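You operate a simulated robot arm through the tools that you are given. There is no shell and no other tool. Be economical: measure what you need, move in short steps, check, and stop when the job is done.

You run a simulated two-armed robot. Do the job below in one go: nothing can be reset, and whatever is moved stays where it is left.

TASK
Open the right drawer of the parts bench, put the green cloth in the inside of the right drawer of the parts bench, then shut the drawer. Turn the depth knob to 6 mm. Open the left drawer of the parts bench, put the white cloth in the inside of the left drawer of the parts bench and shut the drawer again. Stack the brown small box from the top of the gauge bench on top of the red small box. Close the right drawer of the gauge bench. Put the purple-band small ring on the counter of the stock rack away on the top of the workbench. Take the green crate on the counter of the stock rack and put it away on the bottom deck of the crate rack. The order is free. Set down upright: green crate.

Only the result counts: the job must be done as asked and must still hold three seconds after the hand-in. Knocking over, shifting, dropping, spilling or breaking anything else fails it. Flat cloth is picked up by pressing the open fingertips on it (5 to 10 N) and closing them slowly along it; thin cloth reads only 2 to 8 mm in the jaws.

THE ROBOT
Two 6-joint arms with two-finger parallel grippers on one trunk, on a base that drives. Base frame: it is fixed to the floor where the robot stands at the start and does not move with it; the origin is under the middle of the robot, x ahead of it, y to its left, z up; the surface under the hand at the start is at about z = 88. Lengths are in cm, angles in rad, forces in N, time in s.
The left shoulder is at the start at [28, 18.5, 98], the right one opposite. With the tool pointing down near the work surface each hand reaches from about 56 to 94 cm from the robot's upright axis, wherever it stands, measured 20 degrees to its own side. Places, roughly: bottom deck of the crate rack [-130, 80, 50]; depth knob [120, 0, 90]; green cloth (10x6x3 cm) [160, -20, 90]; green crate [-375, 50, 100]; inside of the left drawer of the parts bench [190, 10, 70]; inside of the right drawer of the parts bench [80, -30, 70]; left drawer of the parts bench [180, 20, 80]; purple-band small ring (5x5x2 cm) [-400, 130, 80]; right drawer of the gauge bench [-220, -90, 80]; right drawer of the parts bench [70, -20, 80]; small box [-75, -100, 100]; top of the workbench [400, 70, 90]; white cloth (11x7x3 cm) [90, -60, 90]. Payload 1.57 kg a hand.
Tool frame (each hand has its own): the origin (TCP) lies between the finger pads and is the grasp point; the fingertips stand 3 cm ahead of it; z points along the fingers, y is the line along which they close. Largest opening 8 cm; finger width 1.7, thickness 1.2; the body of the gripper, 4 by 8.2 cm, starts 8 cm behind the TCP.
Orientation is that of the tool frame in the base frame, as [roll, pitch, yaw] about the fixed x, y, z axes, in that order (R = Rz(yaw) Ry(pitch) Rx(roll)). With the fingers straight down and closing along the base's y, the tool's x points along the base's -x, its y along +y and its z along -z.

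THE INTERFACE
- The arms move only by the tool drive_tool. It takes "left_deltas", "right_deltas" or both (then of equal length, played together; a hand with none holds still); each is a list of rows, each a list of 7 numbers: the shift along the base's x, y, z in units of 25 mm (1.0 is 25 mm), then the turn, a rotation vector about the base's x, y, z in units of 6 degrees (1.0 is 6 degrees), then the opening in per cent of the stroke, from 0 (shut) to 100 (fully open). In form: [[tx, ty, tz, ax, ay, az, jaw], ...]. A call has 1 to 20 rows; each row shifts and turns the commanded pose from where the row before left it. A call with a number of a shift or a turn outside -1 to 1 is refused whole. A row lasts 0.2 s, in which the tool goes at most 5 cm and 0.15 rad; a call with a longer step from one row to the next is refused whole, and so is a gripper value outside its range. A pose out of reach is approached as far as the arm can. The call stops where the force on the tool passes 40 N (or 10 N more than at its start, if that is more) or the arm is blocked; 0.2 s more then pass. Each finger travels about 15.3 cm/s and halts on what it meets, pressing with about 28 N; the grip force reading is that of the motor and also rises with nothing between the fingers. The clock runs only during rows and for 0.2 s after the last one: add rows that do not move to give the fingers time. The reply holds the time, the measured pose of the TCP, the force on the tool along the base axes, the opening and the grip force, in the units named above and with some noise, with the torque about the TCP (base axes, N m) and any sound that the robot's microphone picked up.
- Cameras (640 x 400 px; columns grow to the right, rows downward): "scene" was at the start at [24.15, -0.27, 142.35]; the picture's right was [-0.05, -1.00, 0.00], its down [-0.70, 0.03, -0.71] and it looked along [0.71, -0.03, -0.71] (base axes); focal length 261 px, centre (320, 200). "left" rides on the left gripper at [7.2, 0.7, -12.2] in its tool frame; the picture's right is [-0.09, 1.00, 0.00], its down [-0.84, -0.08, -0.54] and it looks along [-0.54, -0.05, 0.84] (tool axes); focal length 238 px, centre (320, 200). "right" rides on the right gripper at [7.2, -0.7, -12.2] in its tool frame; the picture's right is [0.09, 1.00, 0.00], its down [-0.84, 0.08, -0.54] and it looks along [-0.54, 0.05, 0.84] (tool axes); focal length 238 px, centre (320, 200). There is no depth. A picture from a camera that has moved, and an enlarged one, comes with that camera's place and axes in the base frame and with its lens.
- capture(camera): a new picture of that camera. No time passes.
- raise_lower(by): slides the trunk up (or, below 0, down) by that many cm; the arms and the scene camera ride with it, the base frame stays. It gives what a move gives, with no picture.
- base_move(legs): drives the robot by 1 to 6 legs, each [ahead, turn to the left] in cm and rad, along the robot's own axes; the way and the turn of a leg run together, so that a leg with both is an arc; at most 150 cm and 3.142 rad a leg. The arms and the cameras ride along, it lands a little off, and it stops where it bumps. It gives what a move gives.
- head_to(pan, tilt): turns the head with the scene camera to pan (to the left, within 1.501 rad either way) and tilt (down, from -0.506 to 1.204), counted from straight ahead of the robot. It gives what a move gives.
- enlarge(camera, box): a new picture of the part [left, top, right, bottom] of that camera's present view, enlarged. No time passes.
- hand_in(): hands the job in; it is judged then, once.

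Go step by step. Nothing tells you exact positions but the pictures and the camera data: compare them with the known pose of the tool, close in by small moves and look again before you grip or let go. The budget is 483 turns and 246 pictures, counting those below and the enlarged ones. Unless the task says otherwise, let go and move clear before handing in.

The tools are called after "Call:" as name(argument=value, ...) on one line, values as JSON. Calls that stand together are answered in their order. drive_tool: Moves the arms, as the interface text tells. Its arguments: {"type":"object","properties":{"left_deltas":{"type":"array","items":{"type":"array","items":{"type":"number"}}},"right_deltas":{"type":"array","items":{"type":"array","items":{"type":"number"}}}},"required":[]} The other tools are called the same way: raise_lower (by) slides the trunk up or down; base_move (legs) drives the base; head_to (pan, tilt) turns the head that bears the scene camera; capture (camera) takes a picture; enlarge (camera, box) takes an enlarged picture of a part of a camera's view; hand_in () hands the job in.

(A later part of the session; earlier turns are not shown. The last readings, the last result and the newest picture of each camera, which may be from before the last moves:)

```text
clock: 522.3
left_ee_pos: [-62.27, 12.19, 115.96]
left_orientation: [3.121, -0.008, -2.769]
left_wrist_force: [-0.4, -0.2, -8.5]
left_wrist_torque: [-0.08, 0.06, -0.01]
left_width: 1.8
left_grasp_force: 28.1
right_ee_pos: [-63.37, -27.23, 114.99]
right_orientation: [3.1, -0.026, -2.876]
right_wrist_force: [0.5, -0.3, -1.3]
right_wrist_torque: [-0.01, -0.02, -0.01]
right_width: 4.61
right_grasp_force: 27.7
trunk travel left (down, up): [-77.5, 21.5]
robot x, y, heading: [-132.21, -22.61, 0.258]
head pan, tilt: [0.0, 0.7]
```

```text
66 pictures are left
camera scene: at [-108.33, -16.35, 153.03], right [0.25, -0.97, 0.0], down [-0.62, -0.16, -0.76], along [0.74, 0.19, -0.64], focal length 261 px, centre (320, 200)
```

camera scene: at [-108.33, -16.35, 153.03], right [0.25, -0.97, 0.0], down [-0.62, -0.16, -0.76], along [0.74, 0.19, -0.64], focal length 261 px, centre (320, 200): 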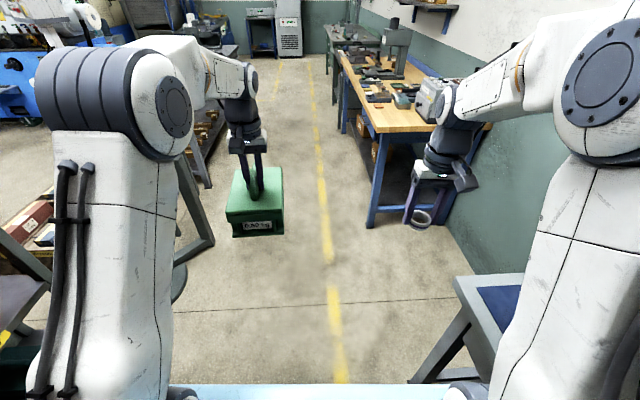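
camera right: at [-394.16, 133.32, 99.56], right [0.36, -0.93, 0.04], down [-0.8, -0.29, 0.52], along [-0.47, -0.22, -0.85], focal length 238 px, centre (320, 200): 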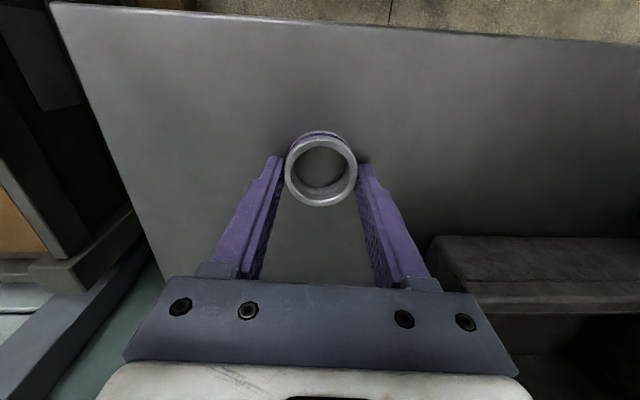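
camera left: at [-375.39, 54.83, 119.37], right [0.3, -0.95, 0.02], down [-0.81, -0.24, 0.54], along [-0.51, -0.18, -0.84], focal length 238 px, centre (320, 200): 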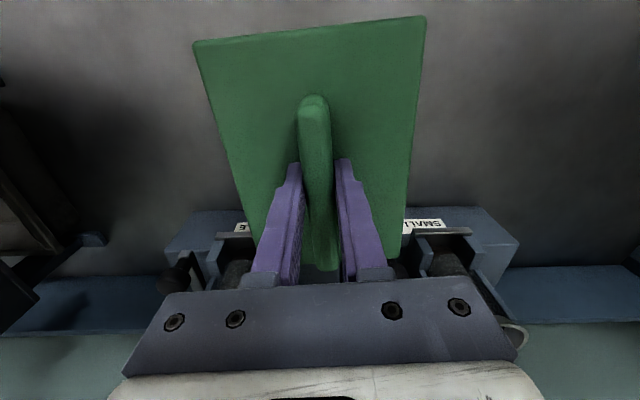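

The floor ahead is free. To keep the right arm clear of the gauge bench edge while lowering, I'll drive a bit further on, then lower in steps.

Call:
base_move(legs=[[65, 0.03]])

Call:
raise_lower(by=-39)

Call:
raise_lower(by=-38)

Call:
capture(camera="scene")

```text
clock: 525.9
left_ee_pos: [-2.0, 32.63, 116.09]
left_orientation: [3.121, -0.005, -2.73]
left_wrist_force: [-0.1, 0.5, -8.1]
left_wrist_torque: [-0.07, 0.05, 0.0]
left_width: 1.8
left_grasp_force: 28.1
right_ee_pos: [-1.34, -6.91, 114.97]
right_orientation: [3.102, -0.026, -2.836]
right_wrist_force: [0.0, 0.8, 0.1]
right_wrist_torque: [0.04, 0.0, -0.01]
right_width: 4.58
right_grasp_force: 28.5
trunk travel left (down, up): [-77.5, 21.5]
robot x, y, heading: [-69.71, -4.93, 0.297]
head pan, tilt: [0.0, 0.7]
```

```text
clock: 529.6
left_ee_pos: [-1.91, 32.6, 77.06]
left_orientation: [3.121, -0.005, -2.73]
left_wrist_force: [0.6, -0.7, -8.3]
left_wrist_torque: [-0.03, 0.09, 0.0]
left_width: 1.77
left_grasp_force: 28.1
right_ee_pos: [-1.36, -6.76, 76.11]
right_orientation: [3.101, -0.025, -2.833]
right_wrist_force: [0.6, 0.3, -1.0]
right_wrist_torque: [-0.04, -0.01, 0.0]
right_width: 4.57
right_grasp_force: 27.9
trunk travel left (down, up): [-38.5, 60.5]
robot x, y, heading: [-69.92, -4.56, 0.293]
head pan, tilt: [0.0, 0.7]
```

```text
clock: 533.3
left_ee_pos: [-1.96, 32.48, 39.14]
left_orientation: [3.121, -0.006, -2.73]
left_wrist_force: [0.0, -0.3, -6.8]
left_wrist_torque: [-0.03, 0.05, -0.01]
left_width: 1.77
left_grasp_force: 27.6
right_ee_pos: [-1.49, -6.77, 37.97]
right_orientation: [3.101, -0.027, -2.834]
right_wrist_force: [-0.5, 0.8, -0.4]
right_wrist_torque: [0.01, -0.02, 0.01]
right_width: 4.62
right_grasp_force: 28.1
trunk travel left (down, up): [-0.5, 98.5]
robot x, y, heading: [-70.33, -5.23, 0.294]
head pan, tilt: [0.0, 0.7]
```

```text
65 pictures are left
camera scene: at [-46.72, 2.18, 76.04], right [0.29, -0.96, 0.0], down [-0.62, -0.19, -0.76], along [0.73, 0.22, -0.64], focal length 261 px, centre (320, 200)
```

scene: 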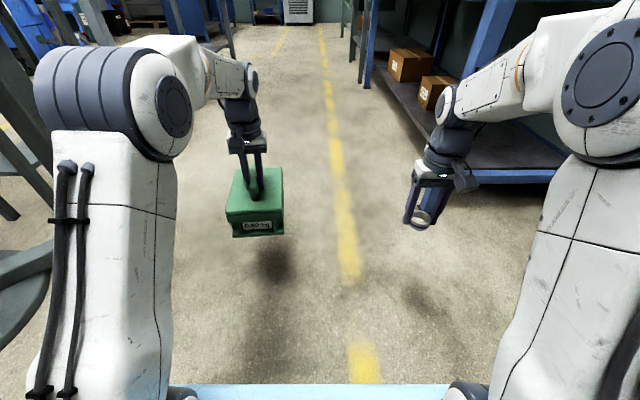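

Now lowering the crate to the floor with the arm, slowly near the end.

Call:
drive_tool(left_deltas=[[0, 0, -0.9, 0, 0, 0, 0], [0, 0, -0.9, 0, 0, 0, 0], [0, 0, -0.9, 0, 0, 0, 0], [0, 0, -0.9, 0, 0, 0, 0], [0, 0, -0.9, 0, 0, 0, 0], [0, 0, -0.9, 0, 0, 0, 0], [0, 0, -0.9, 0, 0, 0, 0], [0, 0, -0.9, 0, 0, 0, 0], [0, 0, -0.9, 0, 0, 0, 0], [0, 0, -0.9, 0, 0, 0, 0], [0, 0, -0.6, 0, 0, 0, 0], [0, 0, -0.3, 0, 0, 0, 0], [0, 0, 0, 0, 0, 0, 0]])

```text
clock: 536.1
left_ee_pos: [-1.8, 32.65, 14.38]
left_orientation: [3.119, -0.005, -2.728]
left_wrist_force: [0.8, 0.2, -8.3]
left_wrist_torque: [-0.07, 0.1, 0.02]
left_width: 1.79
left_grasp_force: 28.2
right_ee_pos: [-1.35, -6.85, 38.11]
right_orientation: [3.102, -0.027, -2.834]
right_wrist_force: [0.8, -0.3, -1.0]
right_wrist_torque: [-0.02, 0.01, 0.01]
right_width: 4.64
right_grasp_force: 27.4
trunk travel left (down, up): [-0.5, 98.5]
robot x, y, heading: [-70.21, -5.22, 0.3]
head pan, tilt: [0.0, 0.7]
```

Call:
drive_tool(left_deltas=[[0, 0, -0.2, 0, 0, 0, 0], [0, 0, -0.15, 0, 0, 0, 0], [0, 0, -0.1, 0, 0, 0, 0], [0, 0, 0, 0, 0, 0, 0]])

```text
clock: 537.1
left_ee_pos: [-1.86, 32.67, 13.34]
left_orientation: [3.12, -0.005, -2.731]
left_wrist_force: [-5.7, 1.4, 12.7]
left_wrist_torque: [-1.08, 0.36, -0.08]
left_width: 1.77
left_grasp_force: 27.8
right_ee_pos: [-1.34, -6.78, 38.05]
right_orientation: [3.104, -0.025, -2.833]
right_wrist_force: [0.5, -0.3, -1.1]
right_wrist_torque: [-0.01, 0.01, -0.03]
right_width: 4.6
right_grasp_force: 28.4
trunk travel left (down, up): [-0.5, 98.5]
robot x, y, heading: [-69.88, -4.99, 0.295]
head pan, tilt: [0.0, 0.7]
```

The crate stands on the floor. I'll release, rise, and tilt the hand 55° forward along the fin.

Call:
drive_tool(left_deltas=[[0, 0, 0.1, 0, 0, 0, 20], [0, 0, 0, 0, 0, 0, 40], [0, 0, 0, 0, 0, 0, 50], [0, 0, 0.5, 0, 0, 0, 50], [0, 0, 0.9, 0, 0, 0, 50], [0, 0, 0.9, 0, 0, 0, 50], [0, 0, 0.9, 0, 0, 0, 50], [-0.1, -0.05, 0.5, 0.366, -0.841, 0, 50], [-0.1, -0.05, 0.3, 0.366, -0.841, 0, 50], [-0.1, -0.05, 0, 0.366, -0.841, 0, 50], [-0.1, -0.05, 0, 0.366, -0.841, 0, 50], [-0.1, -0.05, 0, 0.366, -0.841, 0, 50], [-0.1, -0.05, 0, 0.366, -0.841, 0, 50], [-0.1, -0.05, 0, 0.366, -0.841, 0, 50], [-0.1, -0.05, 0, 0.366, -0.841, 0, 50], [-0.1, -0.05, 0, 0.366, -0.841, 0, 50], [0, 0, 0, 0.366, -0.841, 0, 50]])

Call:
capture(camera="left")

Call:
capture(camera="scene")

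```text
clock: 540.7
left_ee_pos: [-4.39, 32.41, 23.35]
left_orientation: [3.083, 0.877, -2.737]
left_wrist_force: [-0.1, 0.4, 0.2]
left_wrist_torque: [-0.01, -0.03, -0.03]
left_width: 4.01
left_grasp_force: 0.1
left hand out of reach, approached as far as the arm can: row 13, 14
right_ee_pos: [-1.29, -6.89, 37.96]
right_orientation: [3.1, -0.027, -2.836]
right_wrist_force: [-0.7, -0.1, -0.2]
right_wrist_torque: [-0.01, 0.01, -0.01]
right_width: 4.59
right_grasp_force: 27.9
trunk travel left (down, up): [-0.5, 98.5]
robot x, y, heading: [-70.07, -5.5, 0.296]
head pan, tilt: [0.0, 0.7]
```

```text
64 pictures are left
camera left: at [-17.13, 26.7, 25.75], right [-0.38, 0.92, 0.11], down [0.16, -0.05, 0.99], along [0.91, 0.39, -0.12], focal length 238 px, centre (320, 200)
```

left: 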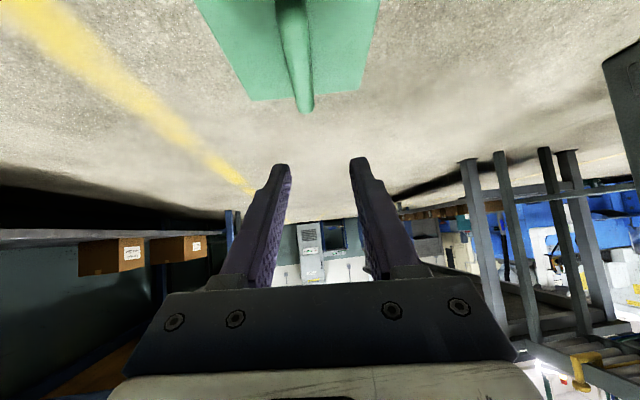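

```text
63 pictures are left
camera scene: at [-46.73, 2.17, 76.05], right [0.29, -0.96, 0.0], down [-0.62, -0.19, -0.76], along [0.73, 0.22, -0.64], focal length 261 px, centre (320, 200)
```

scene: 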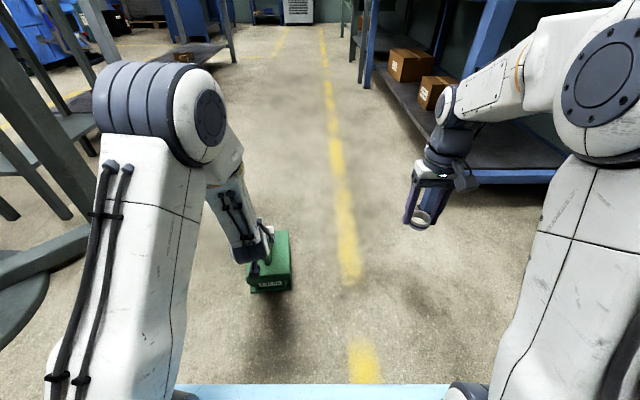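

The tilt is 50°, and the fin is about 0.8 cm to the right of the jaws. I'll correct that and descend onto it.

Call:
drive_tool(left_deltas=[[0.06, -0.14, -0.5, 0, 0, 0, 50], [0.06, -0.14, -0.7, 0, 0, 0, 50], [0, 0, -0.8, 0, 0, 0, 50], [0, 0, -0.8, 0, 0, 0, 50], [0, 0, -0.7, 0, 0, 0, 50], [0, 0, -0.3, 0, 0, 0, 50], [0, 0, 0, 0, 0, 0, 50]])

Call:
capture(camera="left")

Call:
enlarge(camera="scene", box=[190, 180, 350, 320])

```text
clock: 542.3
left_ee_pos: [0.27, 30.92, 17.63]
left_orientation: [3.073, 0.871, -2.741]
left_wrist_force: [0.8, 0.0, 0.2]
left_wrist_torque: [0.06, -0.01, 0.02]
left_width: 3.99
left_grasp_force: 0.0
left hand out of reach, approached as far as the arm can: row 1, 2, 3, 4, 5, 6
right_ee_pos: [-1.24, -6.84, 38.01]
right_orientation: [3.1, -0.023, -2.835]
right_wrist_force: [0.1, -0.6, -0.5]
right_wrist_torque: [-0.02, -0.01, 0.01]
right_width: 4.6
right_grasp_force: 27.6
trunk travel left (down, up): [-0.5, 98.5]
robot x, y, heading: [-70.12, -5.13, 0.293]
head pan, tilt: [0.0, 0.7]
```

```text
62 pictures are left
camera left: at [-12.61, 25.35, 19.89], right [-0.38, 0.92, 0.11], down [0.16, -0.06, 0.99], along [0.91, 0.39, -0.13], focal length 238 px, centre (320, 200)
```

left: 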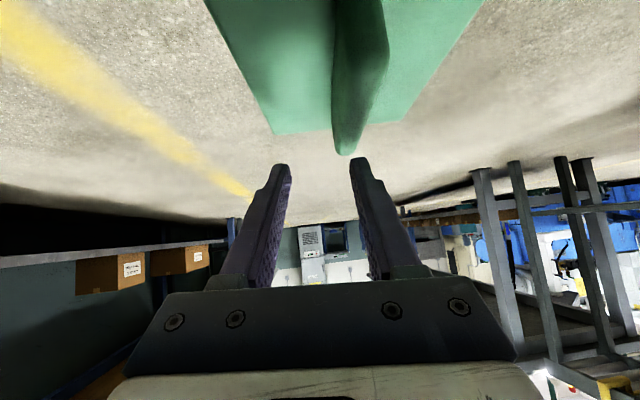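

```text
2.86 times, centred on (270, 250) of scene
camera zoom: at [-46.73, 2.17, 76.04], right [0.29, -0.96, 0.0], down [-0.62, -0.19, -0.76], along [0.73, 0.22, -0.64], focal length 744 px, centre (463, 57)
```

zoom: 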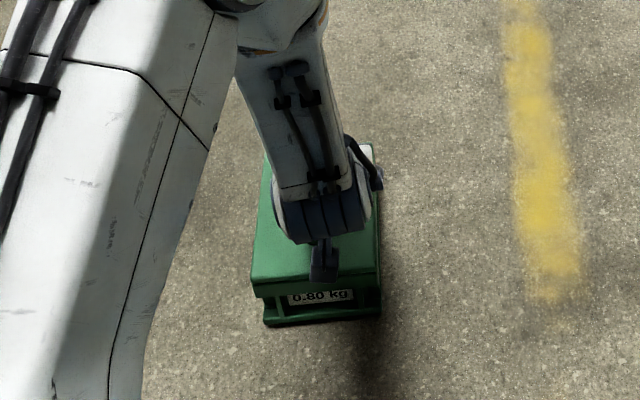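

The wrist is too close to the shoulder for this posture. I'll lift, back the base up 15 cm and reach out again.

Call:
drive_tool(left_deltas=[[0, 0, 0.8, 0, 0, 0, 50], [0, 0, 0.8, 0, 0, 0, 50], [0, 0, 0.8, 0, 0, 0, 50], [0, 0, 0.6, 0, 0, 0, 50]])

Call:
base_move(legs=[[-15, 0]])

```text
clock: 543.3
left_ee_pos: [0.48, 31.12, 24.97]
left_orientation: [3.09, 0.875, -2.731]
left_wrist_force: [0.1, 0.0, 0.3]
left_wrist_torque: [0.0, -0.01, 0.0]
left_width: 3.98
left_grasp_force: 0.1
right_ee_pos: [-1.38, -6.98, 38.0]
right_orientation: [3.102, -0.024, -2.835]
right_wrist_force: [0.4, -1.0, -1.3]
right_wrist_torque: [0.0, 0.03, 0.04]
right_width: 4.6
right_grasp_force: 28.0
trunk travel left (down, up): [-0.5, 98.5]
robot x, y, heading: [-70.2, -5.07, 0.299]
head pan, tilt: [0.0, 0.7]
```

```text
clock: 544.6
left_ee_pos: [-14.06, 26.49, 24.97]
left_orientation: [3.088, 0.879, -2.734]
left_wrist_force: [0.1, 0.0, 0.1]
left_wrist_torque: [-0.03, 0.0, 0.01]
left_width: 4.02
left_grasp_force: 0.1
right_ee_pos: [-16.04, -11.52, 37.93]
right_orientation: [3.1, -0.025, -2.837]
right_wrist_force: [-0.3, -0.6, -0.8]
right_wrist_torque: [0.0, 0.0, 0.01]
right_width: 4.6
right_grasp_force: 28.0
trunk travel left (down, up): [-0.5, 98.5]
robot x, y, heading: [-84.54, -9.54, 0.294]
head pan, tilt: [0.0, 0.7]
```

Call:
drive_tool(left_deltas=[[0.79, 0.41, -0.4, 0, 0, 0, 50], [0.79, 0.41, -0.5, 0, 0, 0, 50], [0.79, 0.41, -0.5, 0, 0, 0, 50], [0.79, 0.41, -0.5, 0, 0, 0, 50], [0.79, 0.41, -0.5, 0, 0, 0, 50], [0, 0, 0, 0, 0, 0, 50]])

Call:
capture(camera="left")

```text
clock: 546.0
left_ee_pos: [-4.09, 31.44, 19.1]
left_orientation: [3.088, 0.879, -2.733]
left_wrist_force: [-0.6, -0.1, 0.2]
left_wrist_torque: [-0.01, 0.0, 0.03]
left_width: 3.97
left_grasp_force: 0.0
right_ee_pos: [-16.06, -11.48, 38.15]
right_orientation: [3.102, -0.027, -2.839]
right_wrist_force: [0.5, 0.0, -0.2]
right_wrist_torque: [0.04, 0.01, 0.01]
right_width: 4.61
right_grasp_force: 27.6
trunk travel left (down, up): [-0.5, 98.5]
robot x, y, heading: [-84.4, -9.49, 0.298]
head pan, tilt: [0.0, 0.7]
```

```text
60 pictures are left
camera left: at [-17.15, 25.91, 21.47], right [-0.38, 0.92, 0.1], down [0.15, -0.05, 0.99], along [0.91, 0.39, -0.12], focal length 238 px, centre (320, 200)
```

left: 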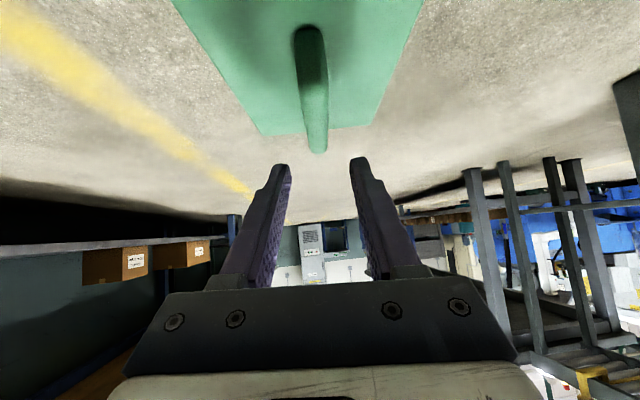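

Fin is centred now. Descending and closing.

Call:
drive_tool(left_deltas=[[0.08, -0.15, -0.6, 0, 0, 0, 50], [0, 0, -0.6, 0, 0, 0, 50], [0, 0, -0.6, 0, 0, 0, 50], [0, 0, -0.4, 0, 0, 0, 50], [0, 0, -0.15, 0, 0, 0, 50], [0, 0, 0, 0, 0, 0, 50]])

Call:
capture(camera="left")

```text
clock: 547.5
left_ee_pos: [-3.95, 31.34, 13.09]
left_orientation: [3.09, 0.878, -2.733]
left_wrist_force: [1.0, 0.5, -0.9]
left_wrist_torque: [0.0, 0.08, -0.01]
left_width: 3.99
left_grasp_force: 0.0
right_ee_pos: [-16.1, -11.54, 38.0]
right_orientation: [3.101, -0.024, -2.838]
right_wrist_force: [-0.2, 0.2, -1.2]
right_wrist_torque: [-0.03, -0.02, -0.01]
right_width: 4.63
right_grasp_force: 27.8
trunk travel left (down, up): [-0.5, 98.5]
robot x, y, heading: [-84.99, -9.4, 0.295]
head pan, tilt: [0.0, 0.7]
```

```text
59 pictures are left
camera left: at [-16.96, 25.7, 15.43], right [-0.38, 0.92, 0.1], down [0.15, -0.05, 0.99], along [0.91, 0.39, -0.12], focal length 238 px, centre (320, 200)
```

left: 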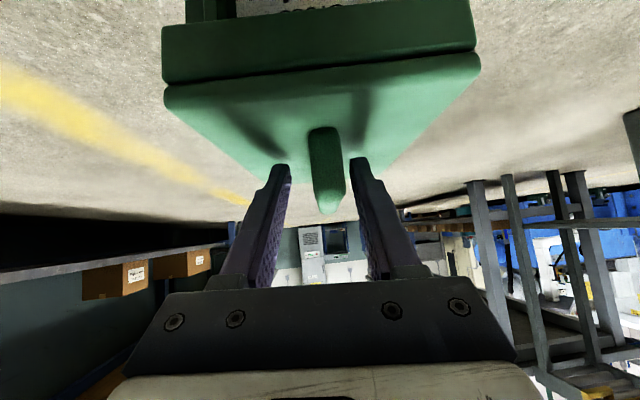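

Call:
drive_tool(left_deltas=[[0, 0, 0, 0, 0, 0, 40], [0, 0, 0, 0, 0, 0, 30], [0, 0, 0, 0, 0, 0, 20], [0, 0, 0, 0, 0, 0, 10], [0, 0, 0, 0, 0, 0, 0], [0, 0, 0, 0, 0, 0, 0], [0, 0, 0.3, 0, 0, 0, 0], [0, 0, 0.5, 0, 0, 0, 0], [0, 0, 0.5, 0, 0, 0, 0], [0, 0, 0, 0, 0, 0, 0]])

Call:
capture(camera="scene")

```text
clock: 549.6
left_ee_pos: [-4.12, 31.17, 16.3]
left_orientation: [3.089, 0.876, -2.733]
left_wrist_force: [-0.1, 0.2, -7.6]
left_wrist_torque: [-0.16, 0.23, -0.01]
left_width: 1.78
left_grasp_force: 28.6
right_ee_pos: [-16.07, -11.53, 38.06]
right_orientation: [3.101, -0.027, -2.838]
right_wrist_force: [0.3, 0.4, -0.3]
right_wrist_torque: [0.0, 0.01, 0.0]
right_width: 4.62
right_grasp_force: 27.5
trunk travel left (down, up): [-0.5, 98.5]
robot x, y, heading: [-84.97, -9.42, 0.299]
head pan, tilt: [0.0, 0.7]
```

```text
58 pictures are left
camera scene: at [-61.35, -2.34, 76.03], right [0.29, -0.96, 0.0], down [-0.62, -0.19, -0.76], along [0.73, 0.22, -0.64], focal length 261 px, centre (320, 200)
```

scene: 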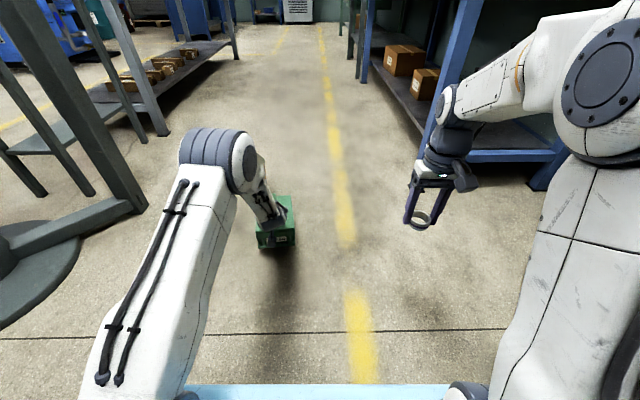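

Held securely with the hand tilted. Before turning towards the rack I'll raise the crate and pull it in close, so that the swing stays clear of the rack.

Call:
drive_tool(left_deltas=[[0, 0, 0.9, 0, 0, 0, 0], [0, 0, 0.9, 0, 0, 0, 0], [0, 0, 0.9, 0, 0, 0, 0], [0, 0, 0.9, 0, 0, -0.2, 0], [-0.4, -0.12, 0.9, 0, 0, -0.2, 0], [-0.5, -0.15, 0.9, 0, 0, -0.2, 0], [-0.6, -0.18, 0.9, 0, 0, -0.2, 0], [-0.7, -0.21, 0.9, 0, 0, -0.2, 0], [-0.7, -0.21, 0.9, 0, 0, 0, 0], [-0.8, -0.24, 0.9, 0, 0, 0, 0], [-0.8, -0.24, 0.9, 0, 0, 0, 0], [-0.8, -0.24, 0.9, 0, 0, 0, 0], [-0.8, -0.24, 0.9, 0, 0, 0, 0], [-0.8, -0.24, 0.9, 0, 0, 0, 0], [-0.8, -0.24, 0.9, 0, 0, 0, 0], [-0.8, -0.24, 0.9, 0, 0, 0, 0], [-0.5, -0.15, 0.9, 0, 0, 0, 0]], right_deltas=[[0, 0, 0, 0, 0, 0, 40], [0, 0, 0, 0, 0, 0, 40], [0, 0, 0, 0, 0, 0, 40], [0, 0, 0, 0, 0, 0, 40], [-0.5, -0.15, 0.3, 0, 0, 0, 40], [-0.5, -0.15, 0.3, 0, 0, 0, 40], [-0.5, -0.15, 0.3, 0, 0, 0, 40], [-0.5, -0.15, 0.3, 0, 0, 0, 40], [-0.5, -0.15, 0.3, 0, 0, 0, 40], [-0.3, -0.1, 0.3, 0, 0, 0, 40], [0, 0, 0, 0, 0, 0, 40], [0, 0, 0, 0, 0, 0, 40], [0, 0, 0, 0, 0, 0, 40], [0, 0, 0, 0, 0, 0, 40], [0, 0, 0, 0, 0, 0, 40], [0, 0, 0, 0, 0, 0, 40], [0, 0, 0, 0, 0, 0, 40]])

Call:
capture(camera="scene")

```text
clock: 553.2
left_ee_pos: [-25.11, 24.59, 54.29]
left_orientation: [3.088, 0.875, -2.837]
left_wrist_force: [1.4, 0.2, -8.2]
left_wrist_torque: [-0.12, 0.28, 0.01]
left_width: 1.79
left_grasp_force: 28.0
left hand out of reach, approached as far as the arm can: row 17
right_ee_pos: [-23.11, -13.7, 42.36]
right_orientation: [3.102, -0.027, -2.836]
right_wrist_force: [-0.4, 0.5, -1.2]
right_wrist_torque: [-0.01, 0.02, -0.01]
right_width: 4.61
right_grasp_force: 28.1
trunk travel left (down, up): [-0.5, 98.5]
robot x, y, heading: [-84.58, -9.49, 0.291]
head pan, tilt: [0.0, 0.7]
```

```text
57 pictures are left
camera scene: at [-61.36, -2.35, 76.03], right [0.29, -0.96, 0.0], down [-0.62, -0.19, -0.76], along [0.73, 0.22, -0.64], focal length 261 px, centre (320, 200)
```

scene: 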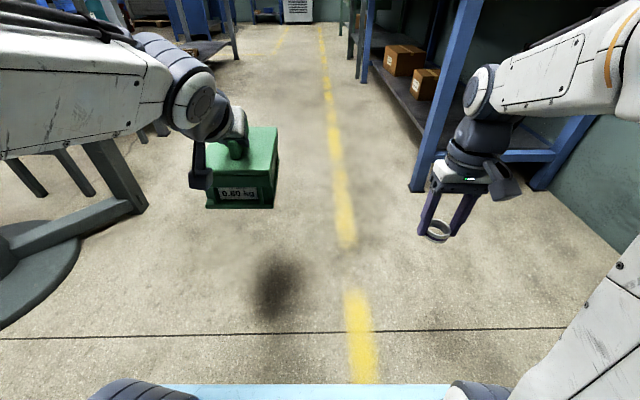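

The crate's swing radius is just about the distance to the rack, so I'll first shuffle the base a few centimetres away from it.

Call:
base_move(legs=[[0, -0.3], [7, 0], [0, 0.6], [-7, 0]])

```text
clock: 557.5
left_ee_pos: [-36.3, 36.38, 54.35]
left_orientation: [3.09, 0.875, -2.545]
left_wrist_force: [1.0, 0.3, -8.2]
left_wrist_torque: [-0.21, 0.23, 0.0]
left_width: 1.77
left_grasp_force: 28.1
right_ee_pos: [-23.37, 0.39, 42.51]
right_orientation: [3.1, -0.026, -2.544]
right_wrist_force: [1.1, 0.4, -1.2]
right_wrist_torque: [-0.04, -0.02, -0.01]
right_width: 4.58
right_grasp_force: 28.4
trunk travel left (down, up): [-0.5, 98.5]
robot x, y, heading: [-83.53, -13.55, 0.589]
head pan, tilt: [0.0, 0.7]
```

Call:
base_move(legs=[[8, 0], [0, 0.35]])

Call:
base_move(legs=[[0, 0.35]])

Call:
capture(camera="scene")

```text
clock: 559.6
left_ee_pos: [-49.47, 53.82, 54.21]
left_orientation: [3.087, 0.877, -2.199]
left_wrist_force: [-0.5, 0.8, -7.4]
left_wrist_torque: [-0.25, 0.11, 0.02]
left_width: 1.78
left_grasp_force: 28.4
right_ee_pos: [-25.1, 24.29, 42.66]
right_orientation: [3.101, -0.025, -2.2]
right_wrist_force: [1.0, -0.3, -1.6]
right_wrist_torque: [0.03, -0.02, 0.01]
right_width: 4.61
right_grasp_force: 28.1
trunk travel left (down, up): [-0.5, 98.5]
robot x, y, heading: [-77.21, -8.97, 0.934]
head pan, tilt: [0.0, 0.7]
```

```text
clock: 561.1
left_ee_pos: [-68.73, 58.99, 53.92]
left_orientation: [3.089, 0.865, -1.911]
left_wrist_force: [0.4, -0.2, -7.2]
left_wrist_torque: [-0.28, 0.05, 0.02]
left_width: 1.8
left_grasp_force: 27.8
right_ee_pos: [-36.98, 37.7, 42.43]
right_orientation: [3.102, -0.026, -1.912]
right_wrist_force: [-0.4, -0.3, -0.6]
right_wrist_torque: [0.0, 0.02, -0.02]
right_width: 4.61
right_grasp_force: 28.4
trunk travel left (down, up): [-0.5, 98.5]
robot x, y, heading: [-77.24, -9.17, 1.22]
head pan, tilt: [0.0, 0.7]
stopped in leg 1: the robot was blocked; the commanded pose is now the measured one
```

```text
56 pictures are left
camera scene: at [-68.94, 13.85, 76.03], right [0.94, -0.34, 0.0], down [-0.22, -0.61, -0.76], along [0.26, 0.72, -0.64], focal length 261 px, centre (320, 200)
```

scene: 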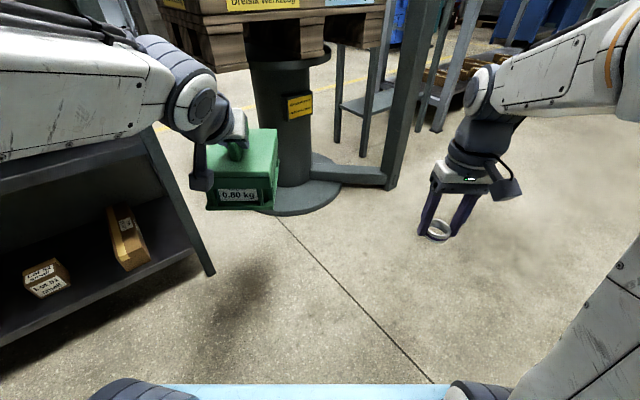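

The rear corner of the base met the bench leg, so I can't turn there. I'll approach the rack obliquely instead: turn back, reverse along the aisle a little away from the bench, and face the rack at about 40°.

Call:
base_move(legs=[[0, -1.18], [-20, 0]])

Call:
head_to(pan=-1.4, tilt=0.2)

Call:
capture(camera="scene")

```text
clock: 565.6
left_ee_pos: [-31.02, 8.26, 54.04]
left_orientation: [3.089, 0.871, -3.086]
left_wrist_force: [0.3, 0.1, -7.8]
left_wrist_torque: [-0.05, 0.28, 0.01]
left_width: 1.8
left_grasp_force: 28.2
right_ee_pos: [-38.51, -29.3, 42.51]
right_orientation: [3.101, -0.027, -3.086]
right_wrist_force: [-0.3, -0.3, -0.3]
right_wrist_torque: [0.01, 0.0, 0.0]
right_width: 4.59
right_grasp_force: 27.7
trunk travel left (down, up): [-0.5, 98.5]
robot x, y, heading: [-97.44, -10.07, 0.046]
head pan, tilt: [0.0, 0.7]
```

```text
clock: 567.1
left_ee_pos: [-30.99, 8.28, 54.07]
left_orientation: [3.088, 0.868, -3.086]
left_wrist_force: [0.2, -0.4, -8.2]
left_wrist_torque: [-0.03, 0.32, 0.02]
left_width: 1.8
left_grasp_force: 27.9
right_ee_pos: [-38.42, -29.23, 42.48]
right_orientation: [3.102, -0.026, -3.085]
right_wrist_force: [0.2, 0.4, -0.8]
right_wrist_torque: [0.01, 0.0, 0.0]
right_width: 4.58
right_grasp_force: 28.9
trunk travel left (down, up): [-0.5, 98.5]
robot x, y, heading: [-97.51, -10.03, 0.049]
head pan, tilt: [-1.4, 0.201]
```

```text
55 pictures are left
camera scene: at [-79.3, -18.39, 80.58], right [-0.98, -0.22, 0.0], down [-0.04, 0.19, -0.98], along [0.21, -0.96, -0.2], focal length 261 px, centre (320, 200)
```

scene: 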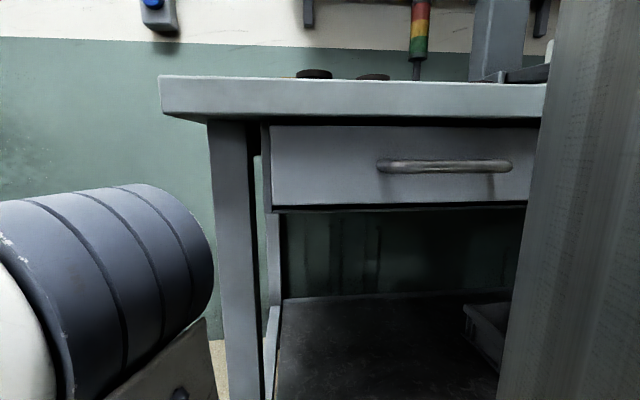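

The bench is in place. Now I'll turn to face the rack at 40° and look.

Call:
base_move(legs=[[0, 1.1]])

Call:
head_to(pan=0.6, tilt=0.5)

Call:
capture(camera="scene")

```text
clock: 570.3
left_ee_pos: [-83.48, 57.29, 54.19]
left_orientation: [3.089, 0.869, -1.987]
left_wrist_force: [0.4, -0.4, -8.0]
left_wrist_torque: [-0.33, 0.1, 0.02]
left_width: 1.77
left_grasp_force: 28.5
right_ee_pos: [-53.4, 33.56, 42.56]
right_orientation: [3.101, -0.027, -1.987]
right_wrist_force: [0.8, -0.6, -0.4]
right_wrist_torque: [0.02, 0.04, -0.02]
right_width: 4.6
right_grasp_force: 28.1
trunk travel left (down, up): [-0.5, 98.5]
robot x, y, heading: [-97.41, -10.14, 1.142]
head pan, tilt: [-1.4, 0.201]
```

```text
clock: 572.2
left_ee_pos: [-83.44, 57.23, 54.03]
left_orientation: [3.089, 0.868, -1.987]
left_wrist_force: [-0.1, 0.1, -7.1]
left_wrist_torque: [-0.31, 0.08, 0.02]
left_width: 1.76
left_grasp_force: 28.4
right_ee_pos: [-53.44, 33.53, 42.48]
right_orientation: [3.102, -0.026, -1.989]
right_wrist_force: [0.5, -0.5, -0.5]
right_wrist_torque: [-0.03, 0.04, -0.02]
right_width: 4.59
right_grasp_force: 27.8
trunk travel left (down, up): [-0.5, 98.5]
robot x, y, heading: [-97.09, -9.87, 1.141]
head pan, tilt: [0.6, 0.499]
```

```text
54 pictures are left
camera scene: at [-92.28, 13.51, 77.81], right [0.98, 0.17, 0.0], down [0.08, -0.47, -0.88], along [-0.15, 0.86, -0.48], focal length 261 px, centre (320, 200)
```

scene: 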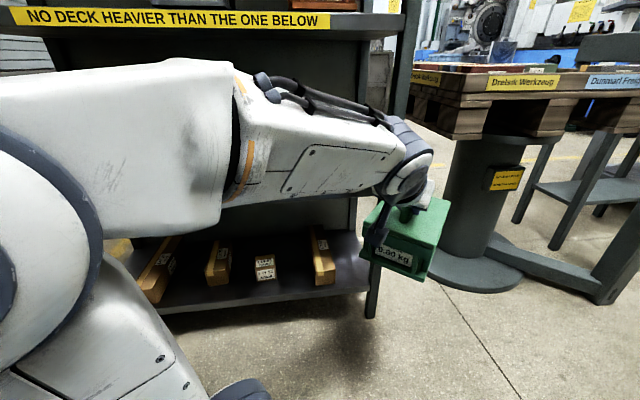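

Now I'll raise the crate to just above deck height and swing the hand so that it points straight into the rack, staying in front of it.

Call:
drive_tool(left_deltas=[[0, 0, 0.9, 0, 0, 0, 0], [0, 0, 0.9, 0, 0, 0, 0], [0, 0, 0.9, 0, 0, 0, 0], [-0.9, -0.2, 0, 0, 0, 0.42, 0], [-0.9, -0.2, 0, 0, 0, 0.42, 0], [-0.9, -0.2, 0, 0, 0, 0.42, 0], [-0.9, -0.2, 0, 0, 0, 0.42, 0], [-0.9, -0.2, 0, 0, 0, 0.42, 0], [-0.9, -0.2, 0, 0, 0, 0.42, 0], [-0.9, -0.2, 0, 0, 0, 0.42, 0], [-0.9, -0.2, 0, 0, 0, 0.42, 0]])

Call:
drive_tool(left_deltas=[[-0.9, -0.2, 0, 0, 0, 0.42, 0], [-0.9, -0.2, 0, 0, 0, 0.42, 0], [-0.9, -0.2, 0, 0, 0, 0.42, 0], [-0.9, -0.2, 0, 0, 0, 0.42, 0], [-0.9, -0.2, 0, 0, 0, 0.42, 0], [-0.9, -0.2, 0, 0, 0, 0.42, 0], [-0.9, -0.2, 0, 0, 0, 0.42, 0], [-0.9, -0.2, 0, 0, 0, 0.42, 0]])

Call:
capture(camera="left")

Call:
capture(camera="scene")

```text
clock: 574.6
left_ee_pos: [-97.15, 62.17, 61.46]
left_orientation: [3.087, 0.868, -1.637]
left_wrist_force: [9.7, -13.5, 4.4]
left_wrist_torque: [-0.75, -0.3, 0.35]
left_width: 1.91
left_grasp_force: 27.5
left hand out of reach, approached as far as the arm can: row 4, 5, 6, 7, 8, 9, 10, 11
right_ee_pos: [-53.38, 33.38, 42.54]
right_orientation: [3.102, -0.027, -1.987]
right_wrist_force: [1.0, 0.0, -0.6]
right_wrist_torque: [-0.04, -0.02, -0.01]
right_width: 4.57
right_grasp_force: 27.7
trunk travel left (down, up): [-0.5, 98.5]
robot x, y, heading: [-97.23, -10.35, 1.142]
head pan, tilt: [0.6, 0.499]
```

```text
clock: 576.4
left_ee_pos: [-115.03, 60.81, 61.97]
left_orientation: [3.092, 0.869, -1.283]
left_wrist_force: [9.4, -9.4, 5.5]
left_wrist_torque: [-0.11, -1.67, -1.04]
left_width: 1.99
left_grasp_force: 28.0
left hand out of reach, approached as far as the arm can: row 1, 2, 3, 4, 6
right_ee_pos: [-53.38, 33.42, 42.52]
right_orientation: [3.102, -0.027, -1.989]
right_wrist_force: [0.1, 0.4, -0.8]
right_wrist_torque: [0.01, -0.01, 0.0]
right_width: 4.6
right_grasp_force: 28.0
trunk travel left (down, up): [-0.5, 98.5]
robot x, y, heading: [-97.41, -9.95, 1.144]
head pan, tilt: [0.6, 0.499]
```

```text
53 pictures are left
camera left: at [-111.25, 47.28, 64.37], right [-0.96, -0.26, 0.1], down [0.06, 0.15, 0.99], along [-0.27, 0.95, -0.13], focal length 238 px, centre (320, 200)
```

left: 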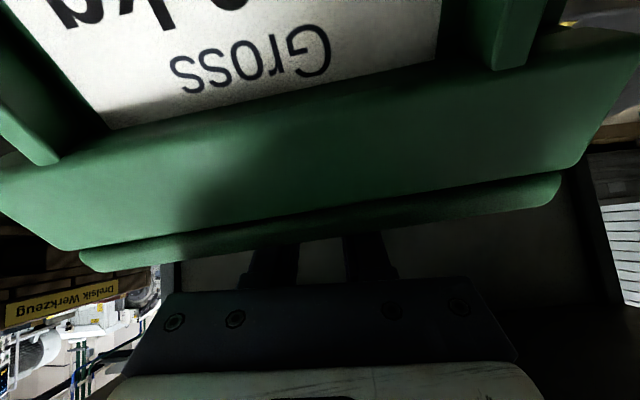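

```text
52 pictures are left
camera scene: at [-92.25, 13.45, 77.81], right [0.98, 0.17, 0.0], down [0.08, -0.47, -0.88], along [-0.15, 0.86, -0.48], focal length 261 px, centre (320, 200)
```

scene: 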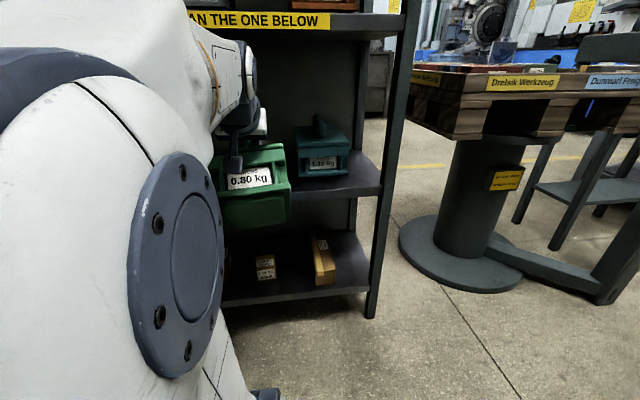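

The arm drifted forward at its inner limit and the crate's far edge met the deck front, tipping the crate in the grip. I'll raise the hand a few centimetres to free it and look.

Call:
drive_tool(left_deltas=[[0, 0, 0.6, 0, 0, 0, 0], [0, 0, 0.8, 0, 0, 0, 0], [0, 0, 0.8, 0, 0, 0, 0], [0, 0, 0.5, 0, 0, 0, 0], [0, 0, 0, 0, 0, 0, 0]])

Call:
capture(camera="scene")

Call:
capture(camera="left")

```text
clock: 577.6
left_ee_pos: [-115.13, 60.76, 68.74]
left_orientation: [3.089, 0.869, -1.285]
left_wrist_force: [-0.3, 0.4, -8.0]
left_wrist_torque: [0.39, 0.11, 0.02]
left_width: 1.81
left_grasp_force: 28.0
right_ee_pos: [-53.44, 33.49, 42.54]
right_orientation: [3.102, -0.027, -1.987]
right_wrist_force: [0.6, 0.1, -0.6]
right_wrist_torque: [0.0, -0.02, -0.01]
right_width: 4.58
right_grasp_force: 28.2
trunk travel left (down, up): [-0.5, 98.5]
robot x, y, heading: [-97.72, -10.07, 1.143]
head pan, tilt: [0.6, 0.499]
```

```text
51 pictures are left
camera scene: at [-92.27, 13.49, 77.81], right [0.98, 0.17, 0.0], down [0.08, -0.47, -0.88], along [-0.15, 0.86, -0.48], focal length 261 px, centre (320, 200)
```

scene: 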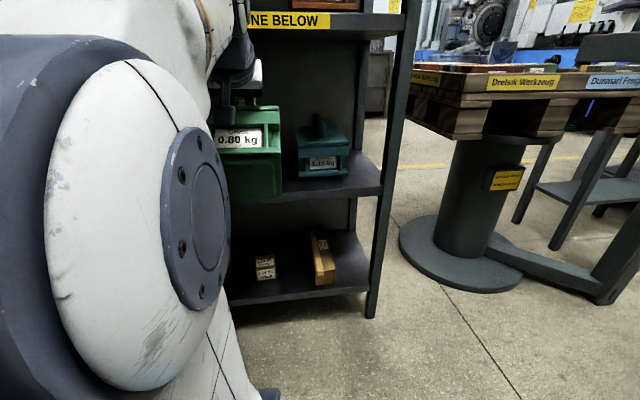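

```text
50 pictures are left
camera left: at [-111.25, 47.31, 71.23], right [-0.96, -0.26, 0.1], down [0.07, 0.15, 0.99], along [-0.27, 0.95, -0.13], focal length 238 px, centre (320, 200)
```

left: 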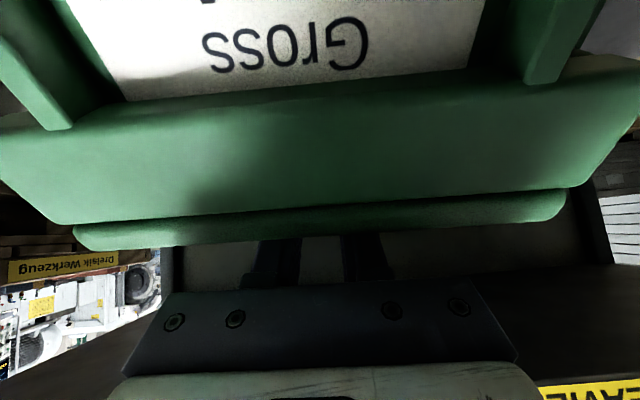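

The crate is free but pitched about 35° in the grip. I can level it by dragging: press its far lower edge lightly on the deck and draw the hand back. First I'll trade arm height for trunk height to have reach.

Call:
drive_tool(left_deltas=[[-0.2, -0.1, -0.8, 0, 0, 0, 0], [-0.2, -0.1, -0.8, 0, 0, 0, 0], [-0.2, -0.1, -0.8, 0, 0, 0, 0], [-0.2, -0.1, -0.8, 0, 0, 0, 0], [-0.2, -0.1, -0.8, 0, 0, 0, 0]])

Call:
raise_lower(by=8)

Call:
head_to(pan=1.0, tilt=0.6)

Call:
capture(camera="scene")

```text
clock: 578.8
left_ee_pos: [-117.28, 59.92, 60.93]
left_orientation: [3.099, 0.892, -1.275]
left_wrist_force: [6.7, -17.7, 13.1]
left_wrist_torque: [-0.34, -1.73, -1.22]
left_width: 2.01
left_grasp_force: 27.7
right_ee_pos: [-53.37, 33.45, 42.48]
right_orientation: [3.101, -0.026, -1.987]
right_wrist_force: [0.5, 1.0, -1.2]
right_wrist_torque: [-0.02, 0.0, 0.04]
right_width: 4.59
right_grasp_force: 28.0
trunk travel left (down, up): [-0.5, 98.5]
robot x, y, heading: [-97.3, -10.18, 1.142]
head pan, tilt: [0.6, 0.499]
stopped in row 5 (left hand): the force on the tool passed its limit at 53 N (the readings are from after the stop); the commanded pose is now the measured one
```

```text
clock: 579.9
left_ee_pos: [-117.31, 59.99, 68.58]
left_orientation: [3.093, 0.888, -1.278]
left_wrist_force: [0.1, 0.1, -7.2]
left_wrist_torque: [0.39, 0.13, -0.01]
left_width: 1.77
left_grasp_force: 28.2
right_ee_pos: [-53.35, 33.53, 50.53]
right_orientation: [3.101, -0.027, -1.986]
right_wrist_force: [0.5, 0.1, -1.2]
right_wrist_torque: [-0.02, -0.01, 0.0]
right_width: 4.61
right_grasp_force: 28.0
trunk travel left (down, up): [-8.5, 90.5]
robot x, y, heading: [-97.45, -10.23, 1.148]
head pan, tilt: [0.6, 0.499]
```

```text
clock: 580.8
left_ee_pos: [-117.3, 59.96, 68.7]
left_orientation: [3.094, 0.889, -1.278]
left_wrist_force: [-0.1, 0.2, -7.5]
left_wrist_torque: [0.41, 0.13, 0.02]
left_width: 1.81
left_grasp_force: 27.8
right_ee_pos: [-53.42, 33.37, 50.61]
right_orientation: [3.102, -0.028, -1.988]
right_wrist_force: [-0.3, 0.1, -1.0]
right_wrist_torque: [0.01, 0.01, -0.01]
right_width: 4.61
right_grasp_force: 28.6
trunk travel left (down, up): [-8.5, 90.5]
robot x, y, heading: [-97.09, -10.23, 1.145]
head pan, tilt: [1.0, 0.6]
```

```text
49 pictures are left
camera scene: at [-95.49, 11.94, 84.9], right [0.84, 0.54, 0.0], down [0.31, -0.47, -0.83], along [-0.45, 0.69, -0.56], focal length 261 px, centre (320, 200)
```

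scene: 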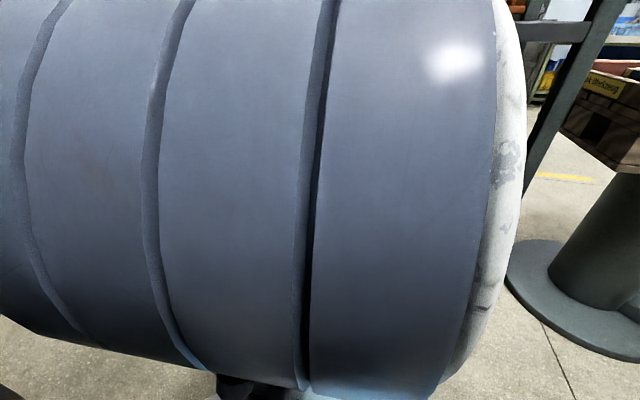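

The view is blocked here, and the crate can't be levelled safely in this spot. I'll swing away from the rack into the open aisle, re-level the crate on the floor by dragging, and come back from a better position.

Call:
base_move(legs=[[0, -0.5]])

Call:
base_move(legs=[[0, -0.4]])

Call:
head_to(pan=0.5, tilt=0.5)

Call:
capture(camera="scene")

```text
clock: 582.7
left_ee_pos: [-80.44, 61.03, 68.65]
left_orientation: [3.096, 0.884, -1.79]
left_wrist_force: [-0.2, -0.2, -7.9]
left_wrist_torque: [0.39, -0.11, 0.0]
left_width: 1.79
left_grasp_force: 28.2
right_ee_pos: [-37.64, 6.4, 50.47]
right_orientation: [3.101, -0.027, -2.499]
right_wrist_force: [0.6, -0.4, -0.9]
right_wrist_torque: [0.02, -0.03, 0.0]
right_width: 4.62
right_grasp_force: 28.5
trunk travel left (down, up): [-8.5, 90.5]
robot x, y, heading: [-97.27, -10.28, 0.633]
head pan, tilt: [1.0, 0.6]
```

```text
clock: 584.3
left_ee_pos: [-54.1, 48.89, 68.62]
left_orientation: [3.094, 0.883, -2.188]
left_wrist_force: [0.4, 0.4, -7.9]
left_wrist_torque: [0.34, -0.24, 0.0]
left_width: 1.79
left_grasp_force: 27.9
right_ee_pos: [-35.97, -18.12, 50.47]
right_orientation: [3.101, -0.027, -2.899]
right_wrist_force: [-0.3, 0.5, -0.8]
right_wrist_torque: [0.03, -0.03, -0.03]
right_width: 4.58
right_grasp_force: 28.2
trunk travel left (down, up): [-8.5, 90.5]
robot x, y, heading: [-97.51, -10.42, 0.235]
head pan, tilt: [1.0, 0.6]
```

```text
clock: 585.2
left_ee_pos: [-54.02, 48.83, 68.64]
left_orientation: [3.095, 0.882, -2.188]
left_wrist_force: [0.3, 0.3, -7.1]
left_wrist_torque: [0.38, -0.27, 0.01]
left_width: 1.78
left_grasp_force: 27.8
right_ee_pos: [-35.9, -18.05, 50.49]
right_orientation: [3.103, -0.027, -2.9]
right_wrist_force: [1.0, 0.5, -1.2]
right_wrist_torque: [0.02, 0.03, 0.01]
right_width: 4.6
right_grasp_force: 28.1
trunk travel left (down, up): [-8.5, 90.5]
robot x, y, heading: [-97.51, -10.19, 0.232]
head pan, tilt: [0.499, 0.499]
```

```text
48 pictures are left
camera scene: at [-74.94, -0.31, 85.81], right [0.67, -0.74, 0.0], down [-0.36, -0.32, -0.88], along [0.65, 0.59, -0.48], focal length 261 px, centre (320, 200)
```

scene: 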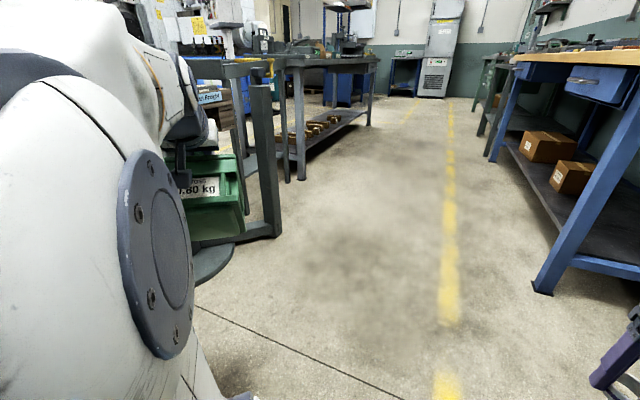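

The crate hangs pitched, near side up. I'll turn a bit more to get free floor, extend, and then lower until its far edge touches.

Call:
base_move(legs=[[0, -0.35]])

Call:
drive_tool(left_deltas=[[0.7, 0.5, -0.5, 0, 0, 0, 0], [0.7, 0.5, -0.5, 0, 0, 0, 0], [0.7, 0.5, -0.8, 0, 0, 0, 0], [0.7, 0.5, -0.9, 0, 0, 0, 0], [0.7, 0.5, -0.9, 0, 0, 0, 0], [0.7, 0.5, -0.9, 0, 0, 0, 0], [0, 0, -0.9, 0, 0, 0, 0], [0, 0, -0.9, 0, 0, 0, 0], [0, 0, -0.9, 0, 0, 0, 0], [0, 0, -0.9, 0, 0, 0, 0], [0, 0, -0.9, 0, 0, 0, 0], [0, 0, -0.9, 0, 0, 0, 0], [0, 0, -0.9, 0, 0, 0, 0], [0, 0, -0.9, 0, 0, 0, 0], [0, 0, -0.9, 0, 0, 0, 0], [0, 0, -0.9, 0, 0, 0, 0]])

Call:
head_to(pan=0.5, tilt=0.8)

Call:
capture(camera="scene")

```text
clock: 586.7
left_ee_pos: [-35.89, 29.76, 68.69]
left_orientation: [3.094, 0.883, -2.551]
left_wrist_force: [-0.4, -0.5, -7.1]
left_wrist_torque: [0.24, -0.36, -0.02]
left_width: 1.78
left_grasp_force: 27.7
right_ee_pos: [-42.62, -39.29, 50.42]
right_orientation: [3.101, -0.026, 3.022]
right_wrist_force: [0.3, -0.2, 0.1]
right_wrist_torque: [-0.01, -0.01, -0.01]
right_width: 4.6
right_grasp_force: 28.1
trunk travel left (down, up): [-8.5, 90.5]
robot x, y, heading: [-97.92, -10.03, -0.131]
head pan, tilt: [0.499, 0.499]
```

```text
clock: 590.1
left_ee_pos: [-25.66, 37.43, 36.39]
left_orientation: [3.094, 0.882, -2.55]
left_wrist_force: [0.5, 0.3, -7.9]
left_wrist_torque: [0.25, -0.38, 0.02]
left_width: 1.82
left_grasp_force: 27.5
left hand out of reach, approached as far as the arm can: row 10, 11
right_ee_pos: [-42.57, -39.39, 50.43]
right_orientation: [3.102, -0.025, 3.023]
right_wrist_force: [-0.5, 0.5, -1.2]
right_wrist_torque: [0.01, -0.03, -0.04]
right_width: 4.58
right_grasp_force: 27.9
trunk travel left (down, up): [-8.5, 90.5]
robot x, y, heading: [-97.39, -10.09, -0.134]
head pan, tilt: [0.499, 0.499]
```

```text
clock: 590.9
left_ee_pos: [-25.62, 37.33, 36.44]
left_orientation: [3.094, 0.884, -2.55]
left_wrist_force: [-0.6, 0.5, -7.2]
left_wrist_torque: [0.22, -0.39, 0.02]
left_width: 1.78
left_grasp_force: 27.4
right_ee_pos: [-42.64, -39.23, 50.41]
right_orientation: [3.102, -0.027, 3.022]
right_wrist_force: [0.1, -0.4, -0.8]
right_wrist_torque: [0.01, 0.0, 0.04]
right_width: 4.6
right_grasp_force: 28.3
trunk travel left (down, up): [-8.5, 90.5]
robot x, y, heading: [-97.51, -10.48, -0.13]
head pan, tilt: [0.499, 0.799]
```

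```text
47 pictures are left
camera scene: at [-73.88, -9.26, 83.22], right [0.36, -0.93, 0.0], down [-0.67, -0.26, -0.7], along [0.65, 0.25, -0.72], focal length 261 px, centre (320, 200)
```

scene: 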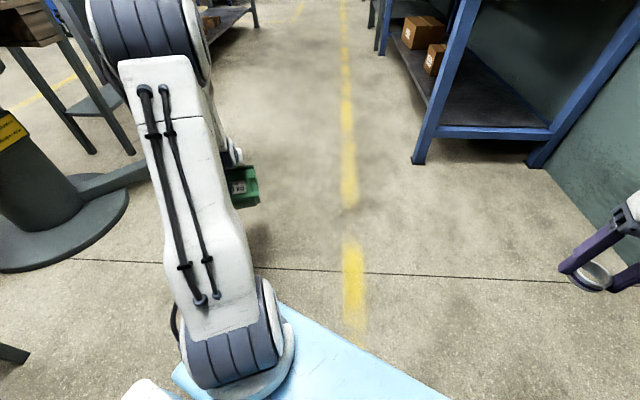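

Call:
raise_lower(by=-8)

Call:
drive_tool(left_deltas=[[0, 0, -0.7, 0, 0, 0, 0], [0, 0, -0.7, 0, 0, 0, 0], [0, 0, -0.7, 0, 0, 0, 0], [0, 0, -0.7, 0, 0, 0, 0], [0, 0, -0.5, 0, 0, 0, 0], [0, 0, -0.3, 0, 0, 0, 0], [0, 0, -0.3, 0, 0, 0, 0], [0, 0, -0.3, 0, 0, 0, 0], [0, 0, -0.3, 0, 0, 0, 0], [0, 0, -0.3, 0, 0, 0, 0]])

```text
clock: 592.1
left_ee_pos: [-25.6, 37.25, 28.4]
left_orientation: [3.094, 0.882, -2.551]
left_wrist_force: [0.2, -0.5, -7.9]
left_wrist_torque: [0.24, -0.33, 0.03]
left_width: 1.82
left_grasp_force: 28.2
right_ee_pos: [-42.63, -39.33, 42.51]
right_orientation: [3.101, -0.025, 3.023]
right_wrist_force: [0.2, 0.5, 0.2]
right_wrist_torque: [0.02, -0.03, 0.03]
right_width: 4.61
right_grasp_force: 28.1
trunk travel left (down, up): [-0.5, 98.5]
robot x, y, heading: [-97.32, -10.24, -0.134]
head pan, tilt: [0.499, 0.799]
```

```text
clock: 594.3
left_ee_pos: [-25.32, 37.76, 17.06]
left_orientation: [3.098, 0.899, -2.546]
left_wrist_force: [-4.3, 3.8, 29.7]
left_wrist_torque: [-1.91, 0.32, -0.34]
left_width: 1.8
left_grasp_force: 28.1
right_ee_pos: [-42.69, -39.29, 42.72]
right_orientation: [3.099, -0.025, 3.023]
right_wrist_force: [0.3, 0.1, -1.2]
right_wrist_torque: [-0.02, 0.01, 0.01]
right_width: 4.61
right_grasp_force: 28.0
trunk travel left (down, up): [-0.5, 98.5]
robot x, y, heading: [-97.38, -10.42, -0.13]
head pan, tilt: [0.499, 0.799]
```

Contact on the floor. Now I'll draw the hand back while easing down so that the crate rolls flat.

Call:
drive_tool(left_deltas=[[-0.37, -0.25, 0.05, 0, 0, 0, 0], [-0.37, -0.25, 0, 0, 0, 0, 0], [-0.37, -0.25, -0.05, 0, 0, 0, 0], [-0.37, -0.25, -0.1, 0, 0, 0, 0], [-0.37, -0.25, -0.15, 0, 0, 0, 0], [-0.37, -0.25, -0.2, 0, 0, 0, 0], [-0.37, -0.25, -0.25, 0, 0, 0, 0], [-0.37, -0.25, -0.3, 0, 0, 0, 0]])

Call:
capture(camera="left")

```text
clock: 596.1
left_ee_pos: [-32.76, 32.56, 14.39]
left_orientation: [3.096, 0.896, -2.552]
left_wrist_force: [9.5, -5.6, 25.1]
left_wrist_torque: [0.36, -2.23, 0.07]
left_width: 1.84
left_grasp_force: 28.1
right_ee_pos: [-42.74, -39.37, 42.59]
right_orientation: [3.099, -0.022, 3.024]
right_wrist_force: [0.1, 0.6, -0.8]
right_wrist_torque: [-0.01, 0.01, 0.02]
right_width: 4.59
right_grasp_force: 27.5
trunk travel left (down, up): [-0.5, 98.5]
robot x, y, heading: [-97.39, -10.39, -0.132]
head pan, tilt: [0.499, 0.799]
```

```text
46 pictures are left
camera left: at [-44.63, 24.81, 16.41], right [-0.54, 0.84, 0.1], down [0.14, -0.03, 0.99], along [0.83, 0.54, -0.1], focal length 238 px, centre (320, 200)
```

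left: 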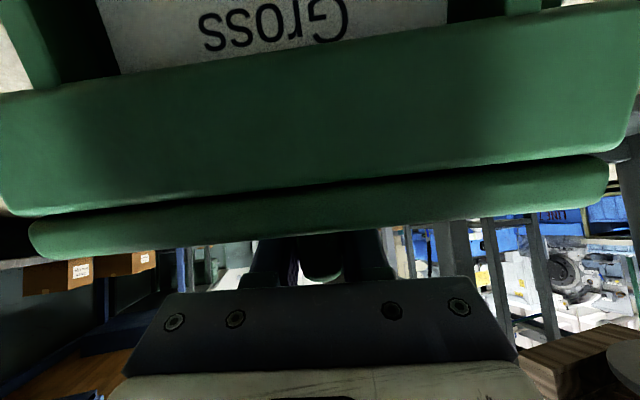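

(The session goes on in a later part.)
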